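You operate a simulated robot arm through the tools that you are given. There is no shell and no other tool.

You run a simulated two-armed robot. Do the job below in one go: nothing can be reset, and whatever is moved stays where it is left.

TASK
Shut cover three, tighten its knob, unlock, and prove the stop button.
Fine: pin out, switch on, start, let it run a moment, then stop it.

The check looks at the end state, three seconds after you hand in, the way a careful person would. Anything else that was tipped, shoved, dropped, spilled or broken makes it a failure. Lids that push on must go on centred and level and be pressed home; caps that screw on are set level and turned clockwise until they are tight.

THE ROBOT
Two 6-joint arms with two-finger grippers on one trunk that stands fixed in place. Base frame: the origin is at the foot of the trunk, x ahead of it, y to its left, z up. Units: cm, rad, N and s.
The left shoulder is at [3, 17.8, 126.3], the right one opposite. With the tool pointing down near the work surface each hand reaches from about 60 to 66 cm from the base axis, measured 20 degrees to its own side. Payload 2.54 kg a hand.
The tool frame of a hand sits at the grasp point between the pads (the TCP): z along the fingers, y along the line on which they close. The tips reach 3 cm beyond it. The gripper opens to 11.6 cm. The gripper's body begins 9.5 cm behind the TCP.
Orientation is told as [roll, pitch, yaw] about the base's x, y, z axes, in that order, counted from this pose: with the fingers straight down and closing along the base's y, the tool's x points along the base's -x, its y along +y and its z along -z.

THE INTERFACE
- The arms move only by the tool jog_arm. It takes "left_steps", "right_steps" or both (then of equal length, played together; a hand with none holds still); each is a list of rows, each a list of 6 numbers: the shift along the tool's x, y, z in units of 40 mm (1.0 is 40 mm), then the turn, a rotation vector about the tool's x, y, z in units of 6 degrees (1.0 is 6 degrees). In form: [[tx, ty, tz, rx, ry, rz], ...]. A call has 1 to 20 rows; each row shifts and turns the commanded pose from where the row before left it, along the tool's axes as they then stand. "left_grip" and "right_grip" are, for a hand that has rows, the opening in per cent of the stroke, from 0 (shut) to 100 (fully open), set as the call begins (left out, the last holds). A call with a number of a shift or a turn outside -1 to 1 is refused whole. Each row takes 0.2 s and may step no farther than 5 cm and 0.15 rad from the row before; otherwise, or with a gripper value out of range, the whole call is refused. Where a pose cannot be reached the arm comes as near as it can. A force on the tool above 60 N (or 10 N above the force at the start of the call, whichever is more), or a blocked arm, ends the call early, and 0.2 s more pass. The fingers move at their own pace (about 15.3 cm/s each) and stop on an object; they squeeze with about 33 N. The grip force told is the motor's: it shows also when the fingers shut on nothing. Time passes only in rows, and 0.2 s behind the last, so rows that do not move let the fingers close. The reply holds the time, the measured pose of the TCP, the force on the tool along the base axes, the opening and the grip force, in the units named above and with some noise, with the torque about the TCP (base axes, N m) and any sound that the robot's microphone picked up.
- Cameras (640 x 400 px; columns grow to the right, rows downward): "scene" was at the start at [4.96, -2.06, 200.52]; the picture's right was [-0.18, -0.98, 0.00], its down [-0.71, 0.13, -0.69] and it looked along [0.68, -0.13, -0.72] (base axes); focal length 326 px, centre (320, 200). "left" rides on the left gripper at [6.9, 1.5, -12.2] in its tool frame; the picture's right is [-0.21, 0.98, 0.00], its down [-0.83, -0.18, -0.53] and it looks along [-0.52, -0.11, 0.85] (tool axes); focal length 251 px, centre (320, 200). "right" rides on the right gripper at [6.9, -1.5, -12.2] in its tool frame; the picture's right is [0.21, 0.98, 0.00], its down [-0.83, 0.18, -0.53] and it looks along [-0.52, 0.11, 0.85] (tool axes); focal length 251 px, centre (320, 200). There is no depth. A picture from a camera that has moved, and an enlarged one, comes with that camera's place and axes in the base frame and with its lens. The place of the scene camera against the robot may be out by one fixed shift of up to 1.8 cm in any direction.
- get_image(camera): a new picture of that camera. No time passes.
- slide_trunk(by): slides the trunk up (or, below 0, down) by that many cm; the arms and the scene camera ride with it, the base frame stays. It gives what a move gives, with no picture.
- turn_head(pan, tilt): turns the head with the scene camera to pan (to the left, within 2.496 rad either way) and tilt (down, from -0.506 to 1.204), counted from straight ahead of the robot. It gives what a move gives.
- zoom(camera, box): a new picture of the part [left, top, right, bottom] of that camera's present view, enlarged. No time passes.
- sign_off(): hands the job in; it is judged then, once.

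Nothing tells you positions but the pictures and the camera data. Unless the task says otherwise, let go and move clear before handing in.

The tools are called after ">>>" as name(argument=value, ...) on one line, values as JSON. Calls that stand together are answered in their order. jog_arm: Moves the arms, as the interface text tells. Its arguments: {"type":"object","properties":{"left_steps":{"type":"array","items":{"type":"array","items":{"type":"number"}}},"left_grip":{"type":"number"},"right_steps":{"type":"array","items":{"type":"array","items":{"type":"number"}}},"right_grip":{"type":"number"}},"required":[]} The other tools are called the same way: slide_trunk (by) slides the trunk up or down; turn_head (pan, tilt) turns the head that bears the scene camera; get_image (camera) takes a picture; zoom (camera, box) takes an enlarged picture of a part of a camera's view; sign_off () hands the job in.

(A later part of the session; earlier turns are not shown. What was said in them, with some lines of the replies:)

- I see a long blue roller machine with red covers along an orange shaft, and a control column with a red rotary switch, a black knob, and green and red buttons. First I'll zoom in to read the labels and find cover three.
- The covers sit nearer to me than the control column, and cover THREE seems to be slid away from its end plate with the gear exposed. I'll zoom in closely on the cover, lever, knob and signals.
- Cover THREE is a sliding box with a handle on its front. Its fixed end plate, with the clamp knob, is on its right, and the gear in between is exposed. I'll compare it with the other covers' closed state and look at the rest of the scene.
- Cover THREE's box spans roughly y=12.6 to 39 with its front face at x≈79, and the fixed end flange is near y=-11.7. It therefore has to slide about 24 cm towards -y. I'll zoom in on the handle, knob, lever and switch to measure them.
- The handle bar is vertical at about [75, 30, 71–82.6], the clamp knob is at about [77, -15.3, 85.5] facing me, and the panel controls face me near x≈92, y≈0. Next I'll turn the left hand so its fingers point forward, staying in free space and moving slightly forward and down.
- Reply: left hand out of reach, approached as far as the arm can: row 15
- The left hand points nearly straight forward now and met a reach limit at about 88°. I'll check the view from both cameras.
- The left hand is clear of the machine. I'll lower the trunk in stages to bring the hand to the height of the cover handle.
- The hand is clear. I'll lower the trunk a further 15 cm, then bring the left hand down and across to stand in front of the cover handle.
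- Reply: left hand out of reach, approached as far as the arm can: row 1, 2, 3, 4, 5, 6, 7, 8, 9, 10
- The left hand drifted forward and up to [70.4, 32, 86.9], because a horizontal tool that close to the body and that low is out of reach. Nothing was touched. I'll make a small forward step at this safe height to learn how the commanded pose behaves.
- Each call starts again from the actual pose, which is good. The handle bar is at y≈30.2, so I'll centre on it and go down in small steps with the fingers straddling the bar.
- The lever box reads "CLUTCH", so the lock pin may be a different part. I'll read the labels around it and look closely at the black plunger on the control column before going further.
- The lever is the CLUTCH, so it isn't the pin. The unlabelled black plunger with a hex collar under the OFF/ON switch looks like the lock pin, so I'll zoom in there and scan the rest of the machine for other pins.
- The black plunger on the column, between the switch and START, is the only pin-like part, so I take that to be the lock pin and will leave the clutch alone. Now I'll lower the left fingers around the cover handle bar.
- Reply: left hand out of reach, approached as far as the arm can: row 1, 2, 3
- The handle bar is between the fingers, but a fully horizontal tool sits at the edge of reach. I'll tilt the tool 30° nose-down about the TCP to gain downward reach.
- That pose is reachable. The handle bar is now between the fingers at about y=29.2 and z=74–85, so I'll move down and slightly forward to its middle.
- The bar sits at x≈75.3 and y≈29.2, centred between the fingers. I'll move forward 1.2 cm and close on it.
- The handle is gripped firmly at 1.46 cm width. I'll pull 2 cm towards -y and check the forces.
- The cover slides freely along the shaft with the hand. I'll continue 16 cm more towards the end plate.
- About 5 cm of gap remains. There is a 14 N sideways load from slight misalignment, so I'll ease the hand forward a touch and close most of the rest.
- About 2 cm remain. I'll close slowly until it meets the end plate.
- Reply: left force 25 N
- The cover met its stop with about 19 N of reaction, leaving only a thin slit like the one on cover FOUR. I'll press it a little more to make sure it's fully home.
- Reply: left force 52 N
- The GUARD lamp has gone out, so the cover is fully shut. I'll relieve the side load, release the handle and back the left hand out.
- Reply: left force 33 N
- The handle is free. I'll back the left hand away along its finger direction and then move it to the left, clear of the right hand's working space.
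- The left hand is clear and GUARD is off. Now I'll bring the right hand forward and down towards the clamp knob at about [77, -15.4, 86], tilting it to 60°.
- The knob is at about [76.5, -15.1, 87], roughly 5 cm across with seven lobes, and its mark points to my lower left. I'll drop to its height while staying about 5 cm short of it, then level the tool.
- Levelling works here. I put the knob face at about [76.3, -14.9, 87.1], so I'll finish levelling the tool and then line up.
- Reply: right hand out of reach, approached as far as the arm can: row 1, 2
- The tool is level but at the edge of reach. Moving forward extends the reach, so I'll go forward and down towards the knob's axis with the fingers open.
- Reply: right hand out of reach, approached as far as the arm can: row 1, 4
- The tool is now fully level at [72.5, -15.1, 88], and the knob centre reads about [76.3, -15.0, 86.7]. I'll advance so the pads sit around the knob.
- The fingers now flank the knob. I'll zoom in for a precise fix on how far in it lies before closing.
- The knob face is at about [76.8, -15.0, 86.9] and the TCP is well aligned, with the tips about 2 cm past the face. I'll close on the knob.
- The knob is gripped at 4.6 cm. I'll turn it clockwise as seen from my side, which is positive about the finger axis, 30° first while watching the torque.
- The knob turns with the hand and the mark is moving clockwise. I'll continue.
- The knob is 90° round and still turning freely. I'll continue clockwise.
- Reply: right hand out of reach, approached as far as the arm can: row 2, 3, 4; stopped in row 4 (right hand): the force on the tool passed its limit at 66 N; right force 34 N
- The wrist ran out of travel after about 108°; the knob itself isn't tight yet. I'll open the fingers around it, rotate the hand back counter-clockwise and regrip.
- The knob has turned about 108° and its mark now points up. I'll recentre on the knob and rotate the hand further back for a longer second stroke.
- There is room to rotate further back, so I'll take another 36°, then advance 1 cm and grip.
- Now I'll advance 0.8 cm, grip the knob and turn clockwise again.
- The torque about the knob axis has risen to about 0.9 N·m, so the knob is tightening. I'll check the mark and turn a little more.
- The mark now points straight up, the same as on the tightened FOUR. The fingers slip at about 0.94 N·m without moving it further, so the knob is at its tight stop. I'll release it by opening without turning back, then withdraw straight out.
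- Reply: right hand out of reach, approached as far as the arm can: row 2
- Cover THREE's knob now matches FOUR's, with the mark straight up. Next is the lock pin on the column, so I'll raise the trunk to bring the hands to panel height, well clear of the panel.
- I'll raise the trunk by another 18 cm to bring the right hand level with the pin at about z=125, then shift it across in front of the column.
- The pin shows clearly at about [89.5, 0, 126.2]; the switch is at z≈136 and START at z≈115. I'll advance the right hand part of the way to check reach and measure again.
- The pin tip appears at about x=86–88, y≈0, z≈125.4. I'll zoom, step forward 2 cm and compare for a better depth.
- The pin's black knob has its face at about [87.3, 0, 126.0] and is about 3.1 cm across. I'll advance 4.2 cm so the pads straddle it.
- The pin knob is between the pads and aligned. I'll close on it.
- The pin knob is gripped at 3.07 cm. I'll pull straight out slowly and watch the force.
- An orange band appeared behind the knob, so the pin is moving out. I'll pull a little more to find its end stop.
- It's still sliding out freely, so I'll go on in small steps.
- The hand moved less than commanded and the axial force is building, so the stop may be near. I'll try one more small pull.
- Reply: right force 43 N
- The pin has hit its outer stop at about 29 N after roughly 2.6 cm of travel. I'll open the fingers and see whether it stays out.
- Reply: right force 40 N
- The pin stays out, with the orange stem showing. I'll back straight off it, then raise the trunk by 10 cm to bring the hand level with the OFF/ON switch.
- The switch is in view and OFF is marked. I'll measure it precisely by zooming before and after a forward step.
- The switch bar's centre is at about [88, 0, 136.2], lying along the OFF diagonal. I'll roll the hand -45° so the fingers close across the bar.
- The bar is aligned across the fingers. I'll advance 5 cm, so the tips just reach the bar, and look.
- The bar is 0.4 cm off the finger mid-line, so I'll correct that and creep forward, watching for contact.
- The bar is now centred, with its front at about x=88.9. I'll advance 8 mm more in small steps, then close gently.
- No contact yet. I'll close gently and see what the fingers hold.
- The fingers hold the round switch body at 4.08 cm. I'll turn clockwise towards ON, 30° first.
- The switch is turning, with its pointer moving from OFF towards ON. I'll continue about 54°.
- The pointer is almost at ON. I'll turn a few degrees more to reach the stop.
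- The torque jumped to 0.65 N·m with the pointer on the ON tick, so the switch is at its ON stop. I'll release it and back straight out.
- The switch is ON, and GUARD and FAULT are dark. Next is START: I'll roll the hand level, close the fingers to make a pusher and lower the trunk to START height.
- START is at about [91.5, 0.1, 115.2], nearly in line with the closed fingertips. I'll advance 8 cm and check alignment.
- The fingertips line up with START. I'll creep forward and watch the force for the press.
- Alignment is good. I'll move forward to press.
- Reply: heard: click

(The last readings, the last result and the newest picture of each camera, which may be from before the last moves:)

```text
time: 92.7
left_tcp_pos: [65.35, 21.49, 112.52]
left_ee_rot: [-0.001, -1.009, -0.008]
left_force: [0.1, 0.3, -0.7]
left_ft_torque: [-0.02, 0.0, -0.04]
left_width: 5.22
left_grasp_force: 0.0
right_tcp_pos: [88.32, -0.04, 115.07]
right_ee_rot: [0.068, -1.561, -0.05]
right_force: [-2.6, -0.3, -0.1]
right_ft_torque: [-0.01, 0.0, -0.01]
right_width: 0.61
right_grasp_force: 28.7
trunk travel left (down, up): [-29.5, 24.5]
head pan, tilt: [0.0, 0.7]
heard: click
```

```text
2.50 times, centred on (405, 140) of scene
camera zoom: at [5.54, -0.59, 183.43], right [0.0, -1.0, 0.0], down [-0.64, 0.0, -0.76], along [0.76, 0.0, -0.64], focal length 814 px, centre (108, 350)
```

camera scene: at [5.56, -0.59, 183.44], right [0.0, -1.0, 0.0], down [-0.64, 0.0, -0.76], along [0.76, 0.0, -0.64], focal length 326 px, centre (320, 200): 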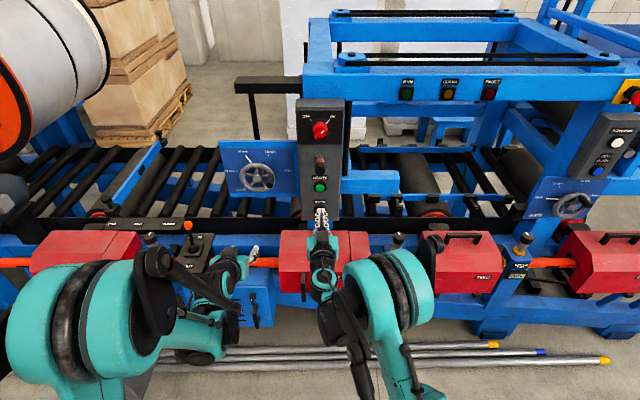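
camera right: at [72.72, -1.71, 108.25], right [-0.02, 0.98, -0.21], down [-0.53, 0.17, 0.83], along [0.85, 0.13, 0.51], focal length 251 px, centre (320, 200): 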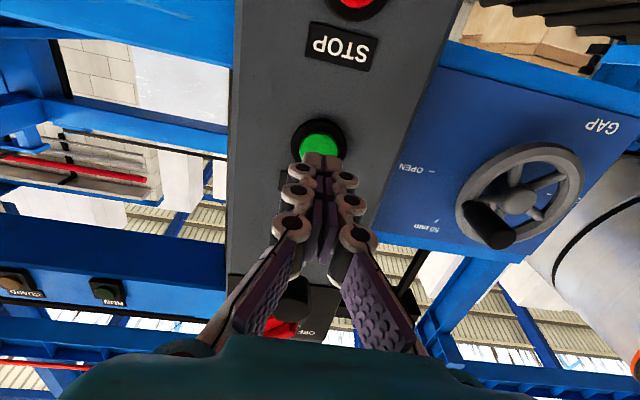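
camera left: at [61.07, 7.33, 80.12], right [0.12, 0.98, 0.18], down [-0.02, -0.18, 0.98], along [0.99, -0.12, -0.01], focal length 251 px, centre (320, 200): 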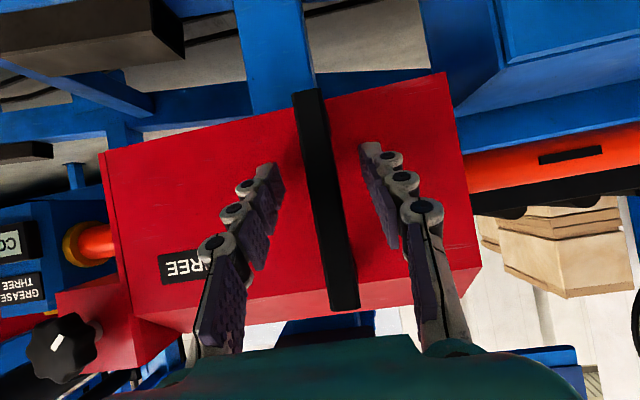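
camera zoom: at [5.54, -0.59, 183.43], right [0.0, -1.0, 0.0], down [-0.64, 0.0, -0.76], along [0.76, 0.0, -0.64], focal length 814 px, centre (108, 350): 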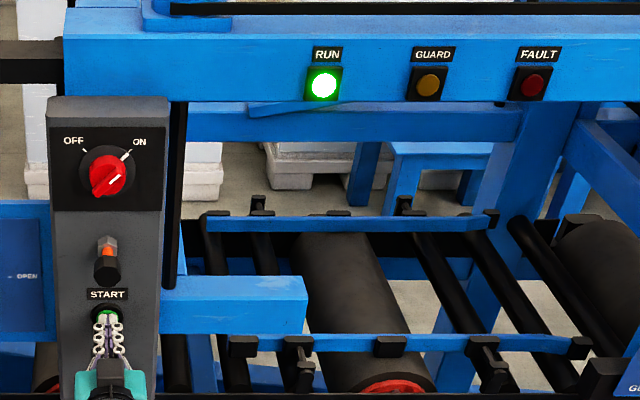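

There was a click and the RUN lamp is lit, so the machine is running. I'll back off START and lower the trunk to STOP height while it runs for a moment.

>>> jog_arm(right_steps=[[0, 0, -0.4, 0, 0, 0], [0, 0, -0.5, 0, 0, 0]])

>>> slide_trunk(by=-10.9)

>>> get_image(camera="right")

>>> zoom(camera="scene", box=[285, 100, 355, 220])

>>> get_image(camera="scene")

```text
time: 93.3
left_tcp_pos: [65.3, 21.47, 112.5]
left_ee_rot: [0.001, -1.01, -0.006]
left_force: [-1.0, 0.1, 0.3]
left_ft_torque: [0.03, -0.03, -0.03]
left_width: 5.21
left_grasp_force: 0.0
right_tcp_pos: [84.68, -0.19, 115.23]
right_ee_rot: [0.053, -1.56, -0.033]
right_force: [-0.5, -0.5, 0.1]
right_ft_torque: [0.02, 0.0, 0.0]
right_width: 0.03
right_grasp_force: 28.4
trunk travel left (down, up): [-29.5, 24.5]
head pan, tilt: [0.0, 0.7]
```

```text
time: 94.7
left_tcp_pos: [65.29, 21.37, 101.59]
left_ee_rot: [-0.001, -1.009, -0.006]
left_force: [1.2, 0.0, 0.4]
left_ft_torque: [0.02, 0.01, 0.01]
left_width: 5.26
left_grasp_force: 0.0
right_tcp_pos: [84.63, -0.21, 104.3]
right_ee_rot: [0.066, -1.561, -0.047]
right_force: [0.2, 0.5, 0.6]
right_ft_torque: [-0.04, 0.0, 0.01]
right_width: 0.0
right_grasp_force: 29.0
trunk travel left (down, up): [-18.6, 35.4]
head pan, tilt: [0.0, 0.7]
```

```text
taken
camera right: at [72.48, -1.9, 97.55], right [-0.02, 0.98, -0.21], down [-0.53, 0.17, 0.83], along [0.85, 0.13, 0.51], focal length 251 px, centre (320, 200)
```

right: 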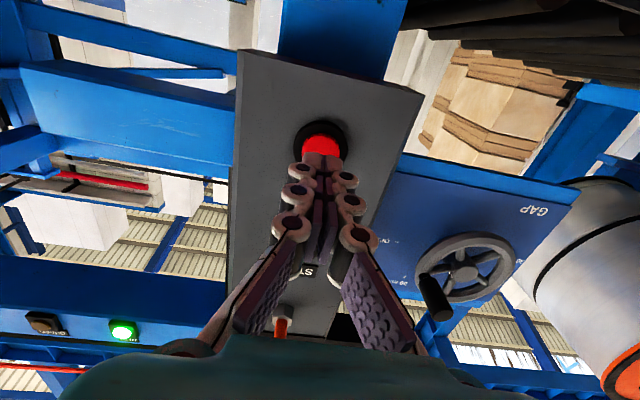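

```text
3.33 times, centred on (320, 160) of scene
camera zoom: at [5.55, -0.59, 172.54], right [0.0, -1.0, 0.0], down [-0.64, 0.0, -0.76], along [0.76, 0.0, -0.64], focal length 1086 px, centre (320, 333)
```

zoom: 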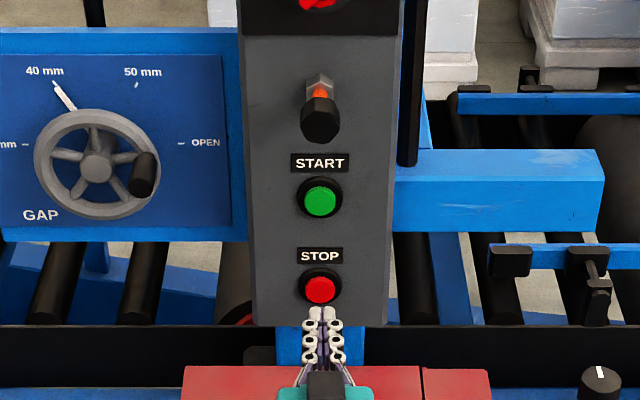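

```text
taken
camera scene: at [5.55, -0.59, 172.54], right [0.0, -1.0, 0.0], down [-0.64, 0.0, -0.76], along [0.76, 0.0, -0.64], focal length 326 px, centre (320, 200)
```

scene: 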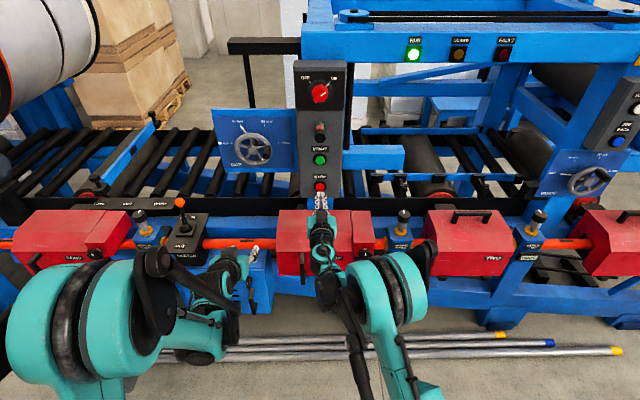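

STOP is aligned just as START was, and RUN is still lit. I'll advance the fingertips onto STOP.

>>> jog_arm(right_steps=[[0, 0, 0.1, 0, 0, 0], [0, 0, 0.1, 0, 0, 0], [0, 0, 0.1, 0, 0, 0], [0, 0, 0.1, 0, 0, 0], [0, 0, 0.08, 0, 0, 0], [0, 0, 0.08, 0, 0, 0], [0, 0, 0.08, 0, 0, 0]])

>>> zoom(camera="scene", box=[300, 160, 345, 210])

>>> zoom(camera="right", box=[260, 100, 380, 200])

```text
time: 96.3
left_tcp_pos: [65.35, 21.49, 101.51]
left_ee_rot: [0.001, -1.011, -0.005]
left_force: [-0.3, 0.5, 0.5]
left_ft_torque: [-0.03, -0.02, 0.0]
left_width: 5.2
left_grasp_force: 0.1
right_tcp_pos: [87.31, -0.19, 104.29]
right_ee_rot: [0.058, -1.559, -0.039]
right_force: [0.6, -0.1, -0.5]
right_ft_torque: [-0.04, -0.02, 0.01]
right_width: 0.01
right_grasp_force: 28.5
trunk travel left (down, up): [-18.6, 35.4]
head pan, tilt: [0.0, 0.7]
```

```text
8.00 times, centred on (322, 185) of scene
camera zoom: at [5.59, -0.58, 172.53], right [0.0, -1.0, 0.0], down [-0.64, 0.0, -0.76], along [0.76, 0.0, -0.64], focal length 2606 px, centre (300, 320)
```

zoom: 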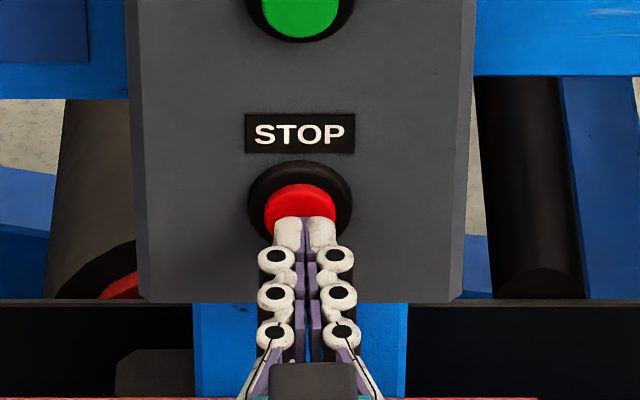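

```text
4.00 times, centred on (320, 150) of right
camera zoom: at [75.05, -1.89, 97.52], right [-0.02, 0.98, -0.21], down [-0.53, 0.17, 0.83], along [0.85, 0.13, 0.51], focal length 1006 px, centre (320, 400)
```

zoom: 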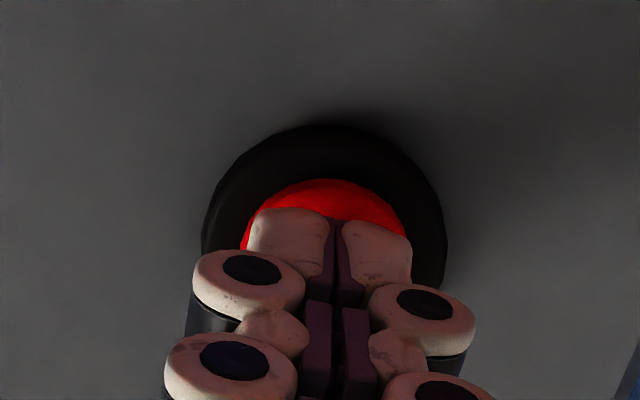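

The machine has run for about 3.5 s and the fingertips are right on STOP. Now I'll press it.

>>> jog_arm(right_steps=[[0, 0, 0.06, 0, 0, 0], [0, 0, 0.06, 0, 0, 0], [0, 0, 0.05, 0, 0, 0], [0, 0, 0.05, 0, 0, 0], [0, 0, 0.03, 0, 0, 0]])

>>> zoom(camera="scene", box=[290, 20, 520, 220])

```text
time: 97.5
left_tcp_pos: [65.3, 21.51, 101.47]
left_ee_rot: [0.0, -1.01, -0.006]
left_force: [-0.5, -0.2, 0.1]
left_ft_torque: [0.02, -0.04, 0.0]
left_width: 5.21
left_grasp_force: 0.0
right_tcp_pos: [88.19, -0.23, 104.22]
right_ee_rot: [0.06, -1.559, -0.04]
right_force: [-2.8, 0.3, -0.4]
right_ft_torque: [0.0, 0.01, 0.0]
right_width: 0.59
right_grasp_force: 28.4
trunk travel left (down, up): [-18.6, 35.4]
head pan, tilt: [0.0, 0.7]
heard: click
```

```text
2.00 times, centred on (405, 120) of scene
camera zoom: at [5.55, -0.57, 172.53], right [0.0, -1.0, 0.0], down [-0.64, 0.0, -0.76], along [0.76, 0.0, -0.64], focal length 651 px, centre (150, 360)
```

zoom: 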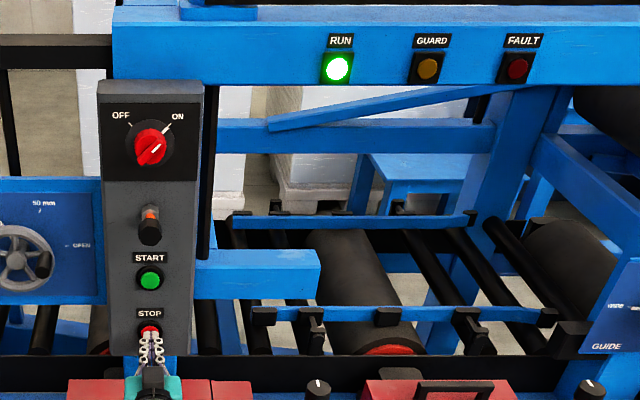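

I heard the click, but RUN is still lit in this frame. I'll hold and press a touch deeper, then look again.

>>> jog_arm(right_steps=[[0, 0, 0.03, 0, 0, 0], [0, 0, 0, 0, 0, 0]])

>>> zoom(camera="scene", box=[290, 20, 520, 220])

>>> zoom(camera="scene", box=[300, 160, 345, 210])

```text
time: 98.1
left_tcp_pos: [65.32, 21.52, 101.53]
left_ee_rot: [0.0, -1.009, -0.008]
left_force: [-0.3, -0.2, -1.2]
left_ft_torque: [0.01, 0.02, -0.01]
left_width: 5.24
left_grasp_force: 0.0
right_tcp_pos: [88.33, -0.15, 104.24]
right_ee_rot: [0.063, -1.56, -0.042]
right_force: [-3.7, 0.2, -1.4]
right_ft_torque: [0.03, 0.06, 0.0]
right_width: 0.61
right_grasp_force: 28.2
trunk travel left (down, up): [-18.6, 35.4]
head pan, tilt: [0.0, 0.7]
```

```text
2.00 times, centred on (405, 120) of scene
camera zoom: at [5.54, -0.58, 172.53], right [0.0, -1.0, 0.0], down [-0.64, 0.0, -0.77], along [0.77, 0.0, -0.64], focal length 651 px, centre (150, 360)
```

zoom: 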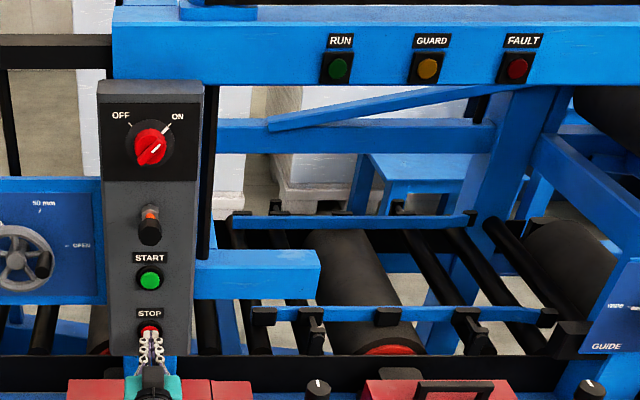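

```text
8.00 times, centred on (322, 185) of scene
camera zoom: at [5.54, -0.58, 172.53], right [0.0, -1.0, 0.0], down [-0.64, 0.0, -0.77], along [0.77, 0.0, -0.64], focal length 2606 px, centre (300, 320)
```

zoom: 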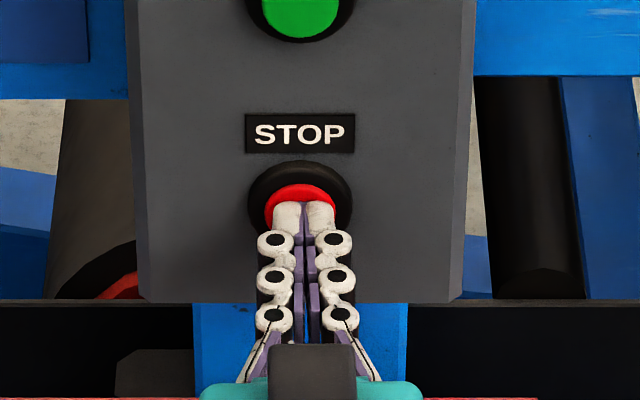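

RUN has gone dark, so the stop works. I'll retract straight back from the panel and check the final state.

>>> jog_arm(right_steps=[[0, 0, -0.4, 0, 0, 0], [0, 0, -0.5, 0, 0, 0], [0, 0, -0.5, 0, 0, 0], [0, 0, -0.5, 0, 0, 0], [0, 0, -0.5, 0, 0, 0], [0, 0, -0.4, 0, 0, 0]])

>>> slide_trunk(by=15)

>>> get_image(camera="scene")

>>> zoom(camera="scene", box=[270, 80, 520, 240])

```text
time: 99.5
left_tcp_pos: [65.32, 21.42, 101.59]
left_ee_rot: [0.0, -1.011, -0.007]
left_force: [-0.7, 0.5, -0.1]
left_ft_torque: [-0.04, 0.0, -0.01]
left_width: 5.21
left_grasp_force: 0.2
right_tcp_pos: [77.01, -0.43, 104.49]
right_ee_rot: [0.061, -1.561, -0.04]
right_force: [0.3, 1.2, -0.2]
right_ft_torque: [0.0, 0.01, 0.0]
right_width: 0.0
right_grasp_force: 28.7
trunk travel left (down, up): [-18.6, 35.4]
head pan, tilt: [0.0, 0.7]
```

```text
time: 101.3
left_tcp_pos: [65.42, 21.52, 116.44]
left_ee_rot: [0.0, -1.01, -0.006]
left_force: [0.3, -0.1, -0.5]
left_ft_torque: [0.03, 0.03, 0.01]
left_width: 5.2
left_grasp_force: 0.1
right_tcp_pos: [77.1, -0.3, 119.46]
right_ee_rot: [0.058, -1.56, -0.039]
right_force: [1.0, 0.3, -1.1]
right_ft_torque: [0.01, 0.0, -0.01]
right_width: 0.0
right_grasp_force: 28.1
trunk travel left (down, up): [-33.6, 20.4]
head pan, tilt: [0.0, 0.7]
```

```text
taken
camera scene: at [5.6, -0.58, 187.51], right [0.0, -1.0, 0.0], down [-0.64, 0.0, -0.76], along [0.76, 0.0, -0.64], focal length 326 px, centre (320, 200)
```

scene: 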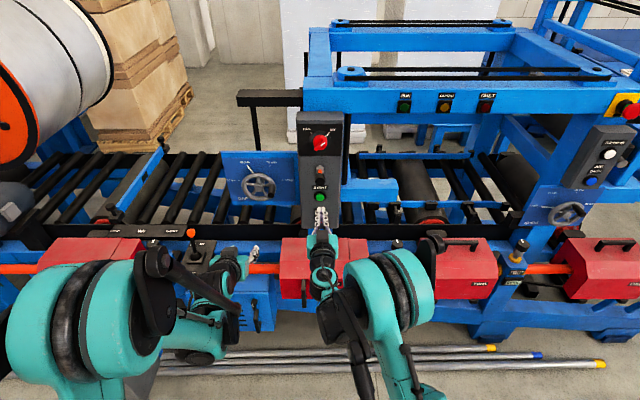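

```text
2.50 times, centred on (395, 160) of scene
camera zoom: at [5.6, -0.58, 187.51], right [0.0, -1.0, 0.0], down [-0.64, 0.0, -0.76], along [0.76, 0.0, -0.64], focal length 814 px, centre (132, 300)
```

zoom: 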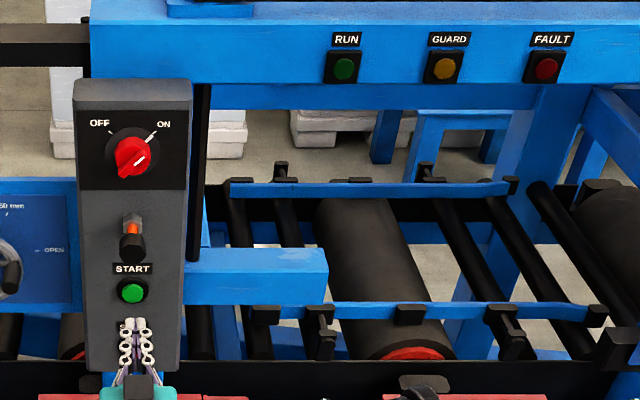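

Everything reads right: switch ON, pin out, RUN, GUARD and FAULT dark. I'll move the right hand aside and back, then check cover three and its knob once more.

>>> jog_arm(right_steps=[[0, -0.5, 0, 0, 0, 0], [0, -0.5, 0, 0, 0, 0], [0, -0.5, 0, 0, 0, 0], [0, -0.5, 0, 0, 0, 0], [0, -0.5, 0, 0, 0, 0], [0, -0.5, 0, 0, 0, 0], [0, -0.5, 0, 0, 0, 0], [0, -0.5, 0, 0, 0, 0], [-0.125, 0, -0.5, 0, 1, 0], [-0.072, 0, -0.51, 0, 1, 0], [-0.018, 0, -0.515, 0, 1, 0], [0.036, 0, -0.514, 0, 1, 0], [0.089, 0, -0.508, 0, 1, 0], [0.142, 0, -0.4955, 0, 1, 0], [0.193, 0, -0.478, 0, 1, 0], [0.242, 0, -0.455, 0, 1, 0]], right_grip=50)

>>> jog_arm(left_steps=[[0, 0.5, -0.3, 0, 0, 0], [0, 0.5, -0.3, 0, 0, 0], [0, 0, -0.3, 0, 0, 0]])

>>> turn_head(pan=0.0, tilt=0.6)

>>> get_image(camera="scene")

>>> zoom(camera="scene", box=[250, 200, 410, 330])

```text
time: 104.7
left_tcp_pos: [65.22, 21.57, 116.51]
left_ee_rot: [-0.001, -1.01, -0.006]
left_force: [-0.1, -0.5, 0.4]
left_ft_torque: [0.01, 0.0, 0.0]
left_width: 5.24
left_grasp_force: 0.0
right_tcp_pos: [62.47, -16.42, 123.42]
right_ee_rot: [0.0, -0.722, 0.019]
right_force: [-0.7, 0.2, -0.1]
right_ft_torque: [0.0, 0.0, -0.01]
right_width: 5.79
right_grasp_force: 0.1
right hand out of reach, approached as far as the arm can: row 8, 9
trunk travel left (down, up): [-33.6, 20.4]
head pan, tilt: [0.0, 0.7]
```

```text
time: 105.5
left_tcp_pos: [62.26, 25.44, 118.73]
left_ee_rot: [0.001, -1.01, -0.01]
left_force: [-0.7, 0.3, 0.3]
left_ft_torque: [0.02, -0.02, 0.05]
left_width: 5.24
left_grasp_force: 0.0
right_tcp_pos: [62.45, -16.38, 123.33]
right_ee_rot: [0.001, -0.724, 0.019]
right_force: [-0.4, -0.5, 1.1]
right_ft_torque: [0.01, 0.02, 0.0]
right_width: 5.79
right_grasp_force: 0.1
trunk travel left (down, up): [-33.6, 20.4]
head pan, tilt: [0.0, 0.7]
```

```text
time: 106.1
left_tcp_pos: [62.39, 25.48, 118.53]
left_ee_rot: [0.0, -1.011, -0.007]
left_force: [-0.4, 1.1, -1.1]
left_ft_torque: [-0.01, -0.04, -0.03]
left_width: 5.23
left_grasp_force: 0.1
right_tcp_pos: [62.38, -16.56, 123.39]
right_ee_rot: [0.0, -0.722, 0.019]
right_force: [0.1, -0.7, 0.1]
right_ft_torque: [-0.03, -0.03, 0.02]
right_width: 5.78
right_grasp_force: 0.0
trunk travel left (down, up): [-33.6, 20.4]
head pan, tilt: [0.0, 0.6]
```

```text
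taken
camera scene: at [5.93, -0.57, 188.39], right [0.0, -1.0, 0.0], down [-0.57, 0.0, -0.82], along [0.82, 0.0, -0.57], focal length 326 px, centre (320, 200)
```

scene: 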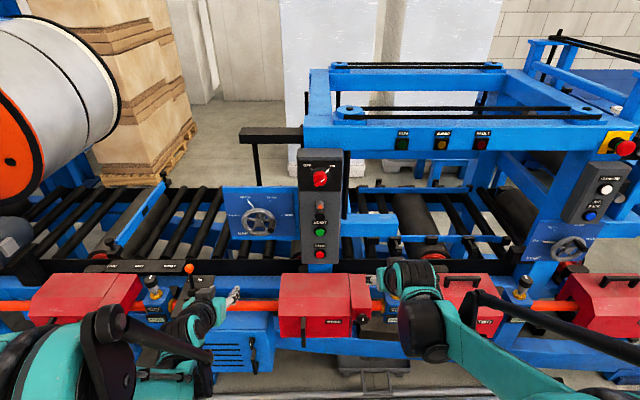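

```text
3.08 times, centred on (330, 265) of scene
camera zoom: at [5.93, -0.57, 188.39], right [0.0, -1.0, 0.0], down [-0.57, 0.0, -0.82], along [0.82, 0.0, -0.57], focal length 1002 px, centre (289, 0)
```

zoom: 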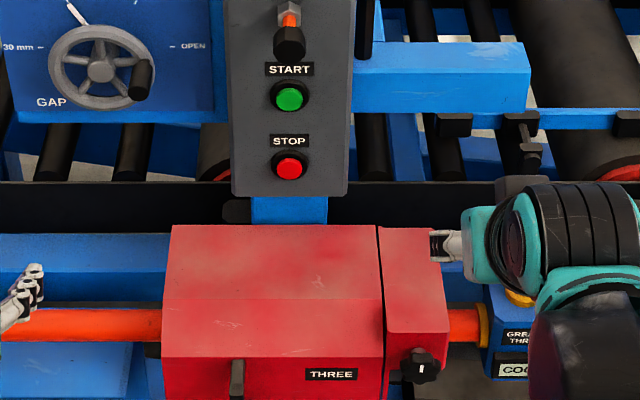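

Cover three is shut with its knob mark up, the pin is out, the switch is ON and STOP has halted the machine, with RUN, GUARD and FAULT dark. Both hands are clear of the machine, so I'll hand in.

>>> sign_off()

```text
The job is handed in.
```

Cover three is shut and clamped, and the STOP button is proven: pressing it put the RUN lamp out. I've handed the job in; no check result has come back.

- **Cover three:** I slid it along the shaft until it met its end plate, and the GUARD lamp went out.
- **Knob:** I turned it clockwise until it stopped and the fingers slipped. Its mark now points straight up, the same as on cover four.
- **Pin:** I took the unlabelled black plunger under the OFF/ON switch to be the lock pin. I pulled it to its outer stop and it stayed out. I did not touch the clutch lever.
- **Switch:** It is at its ON stop and I left it there.
- **Run and stop:** START lit the RUN lamp. The machine ran for about 5 seconds, then STOP clicked and the lamp went out within about half a second.

RUN, GUARD and FAULT are all dark. Both hands are clear of the machine, and I saw nothing else disturbed.
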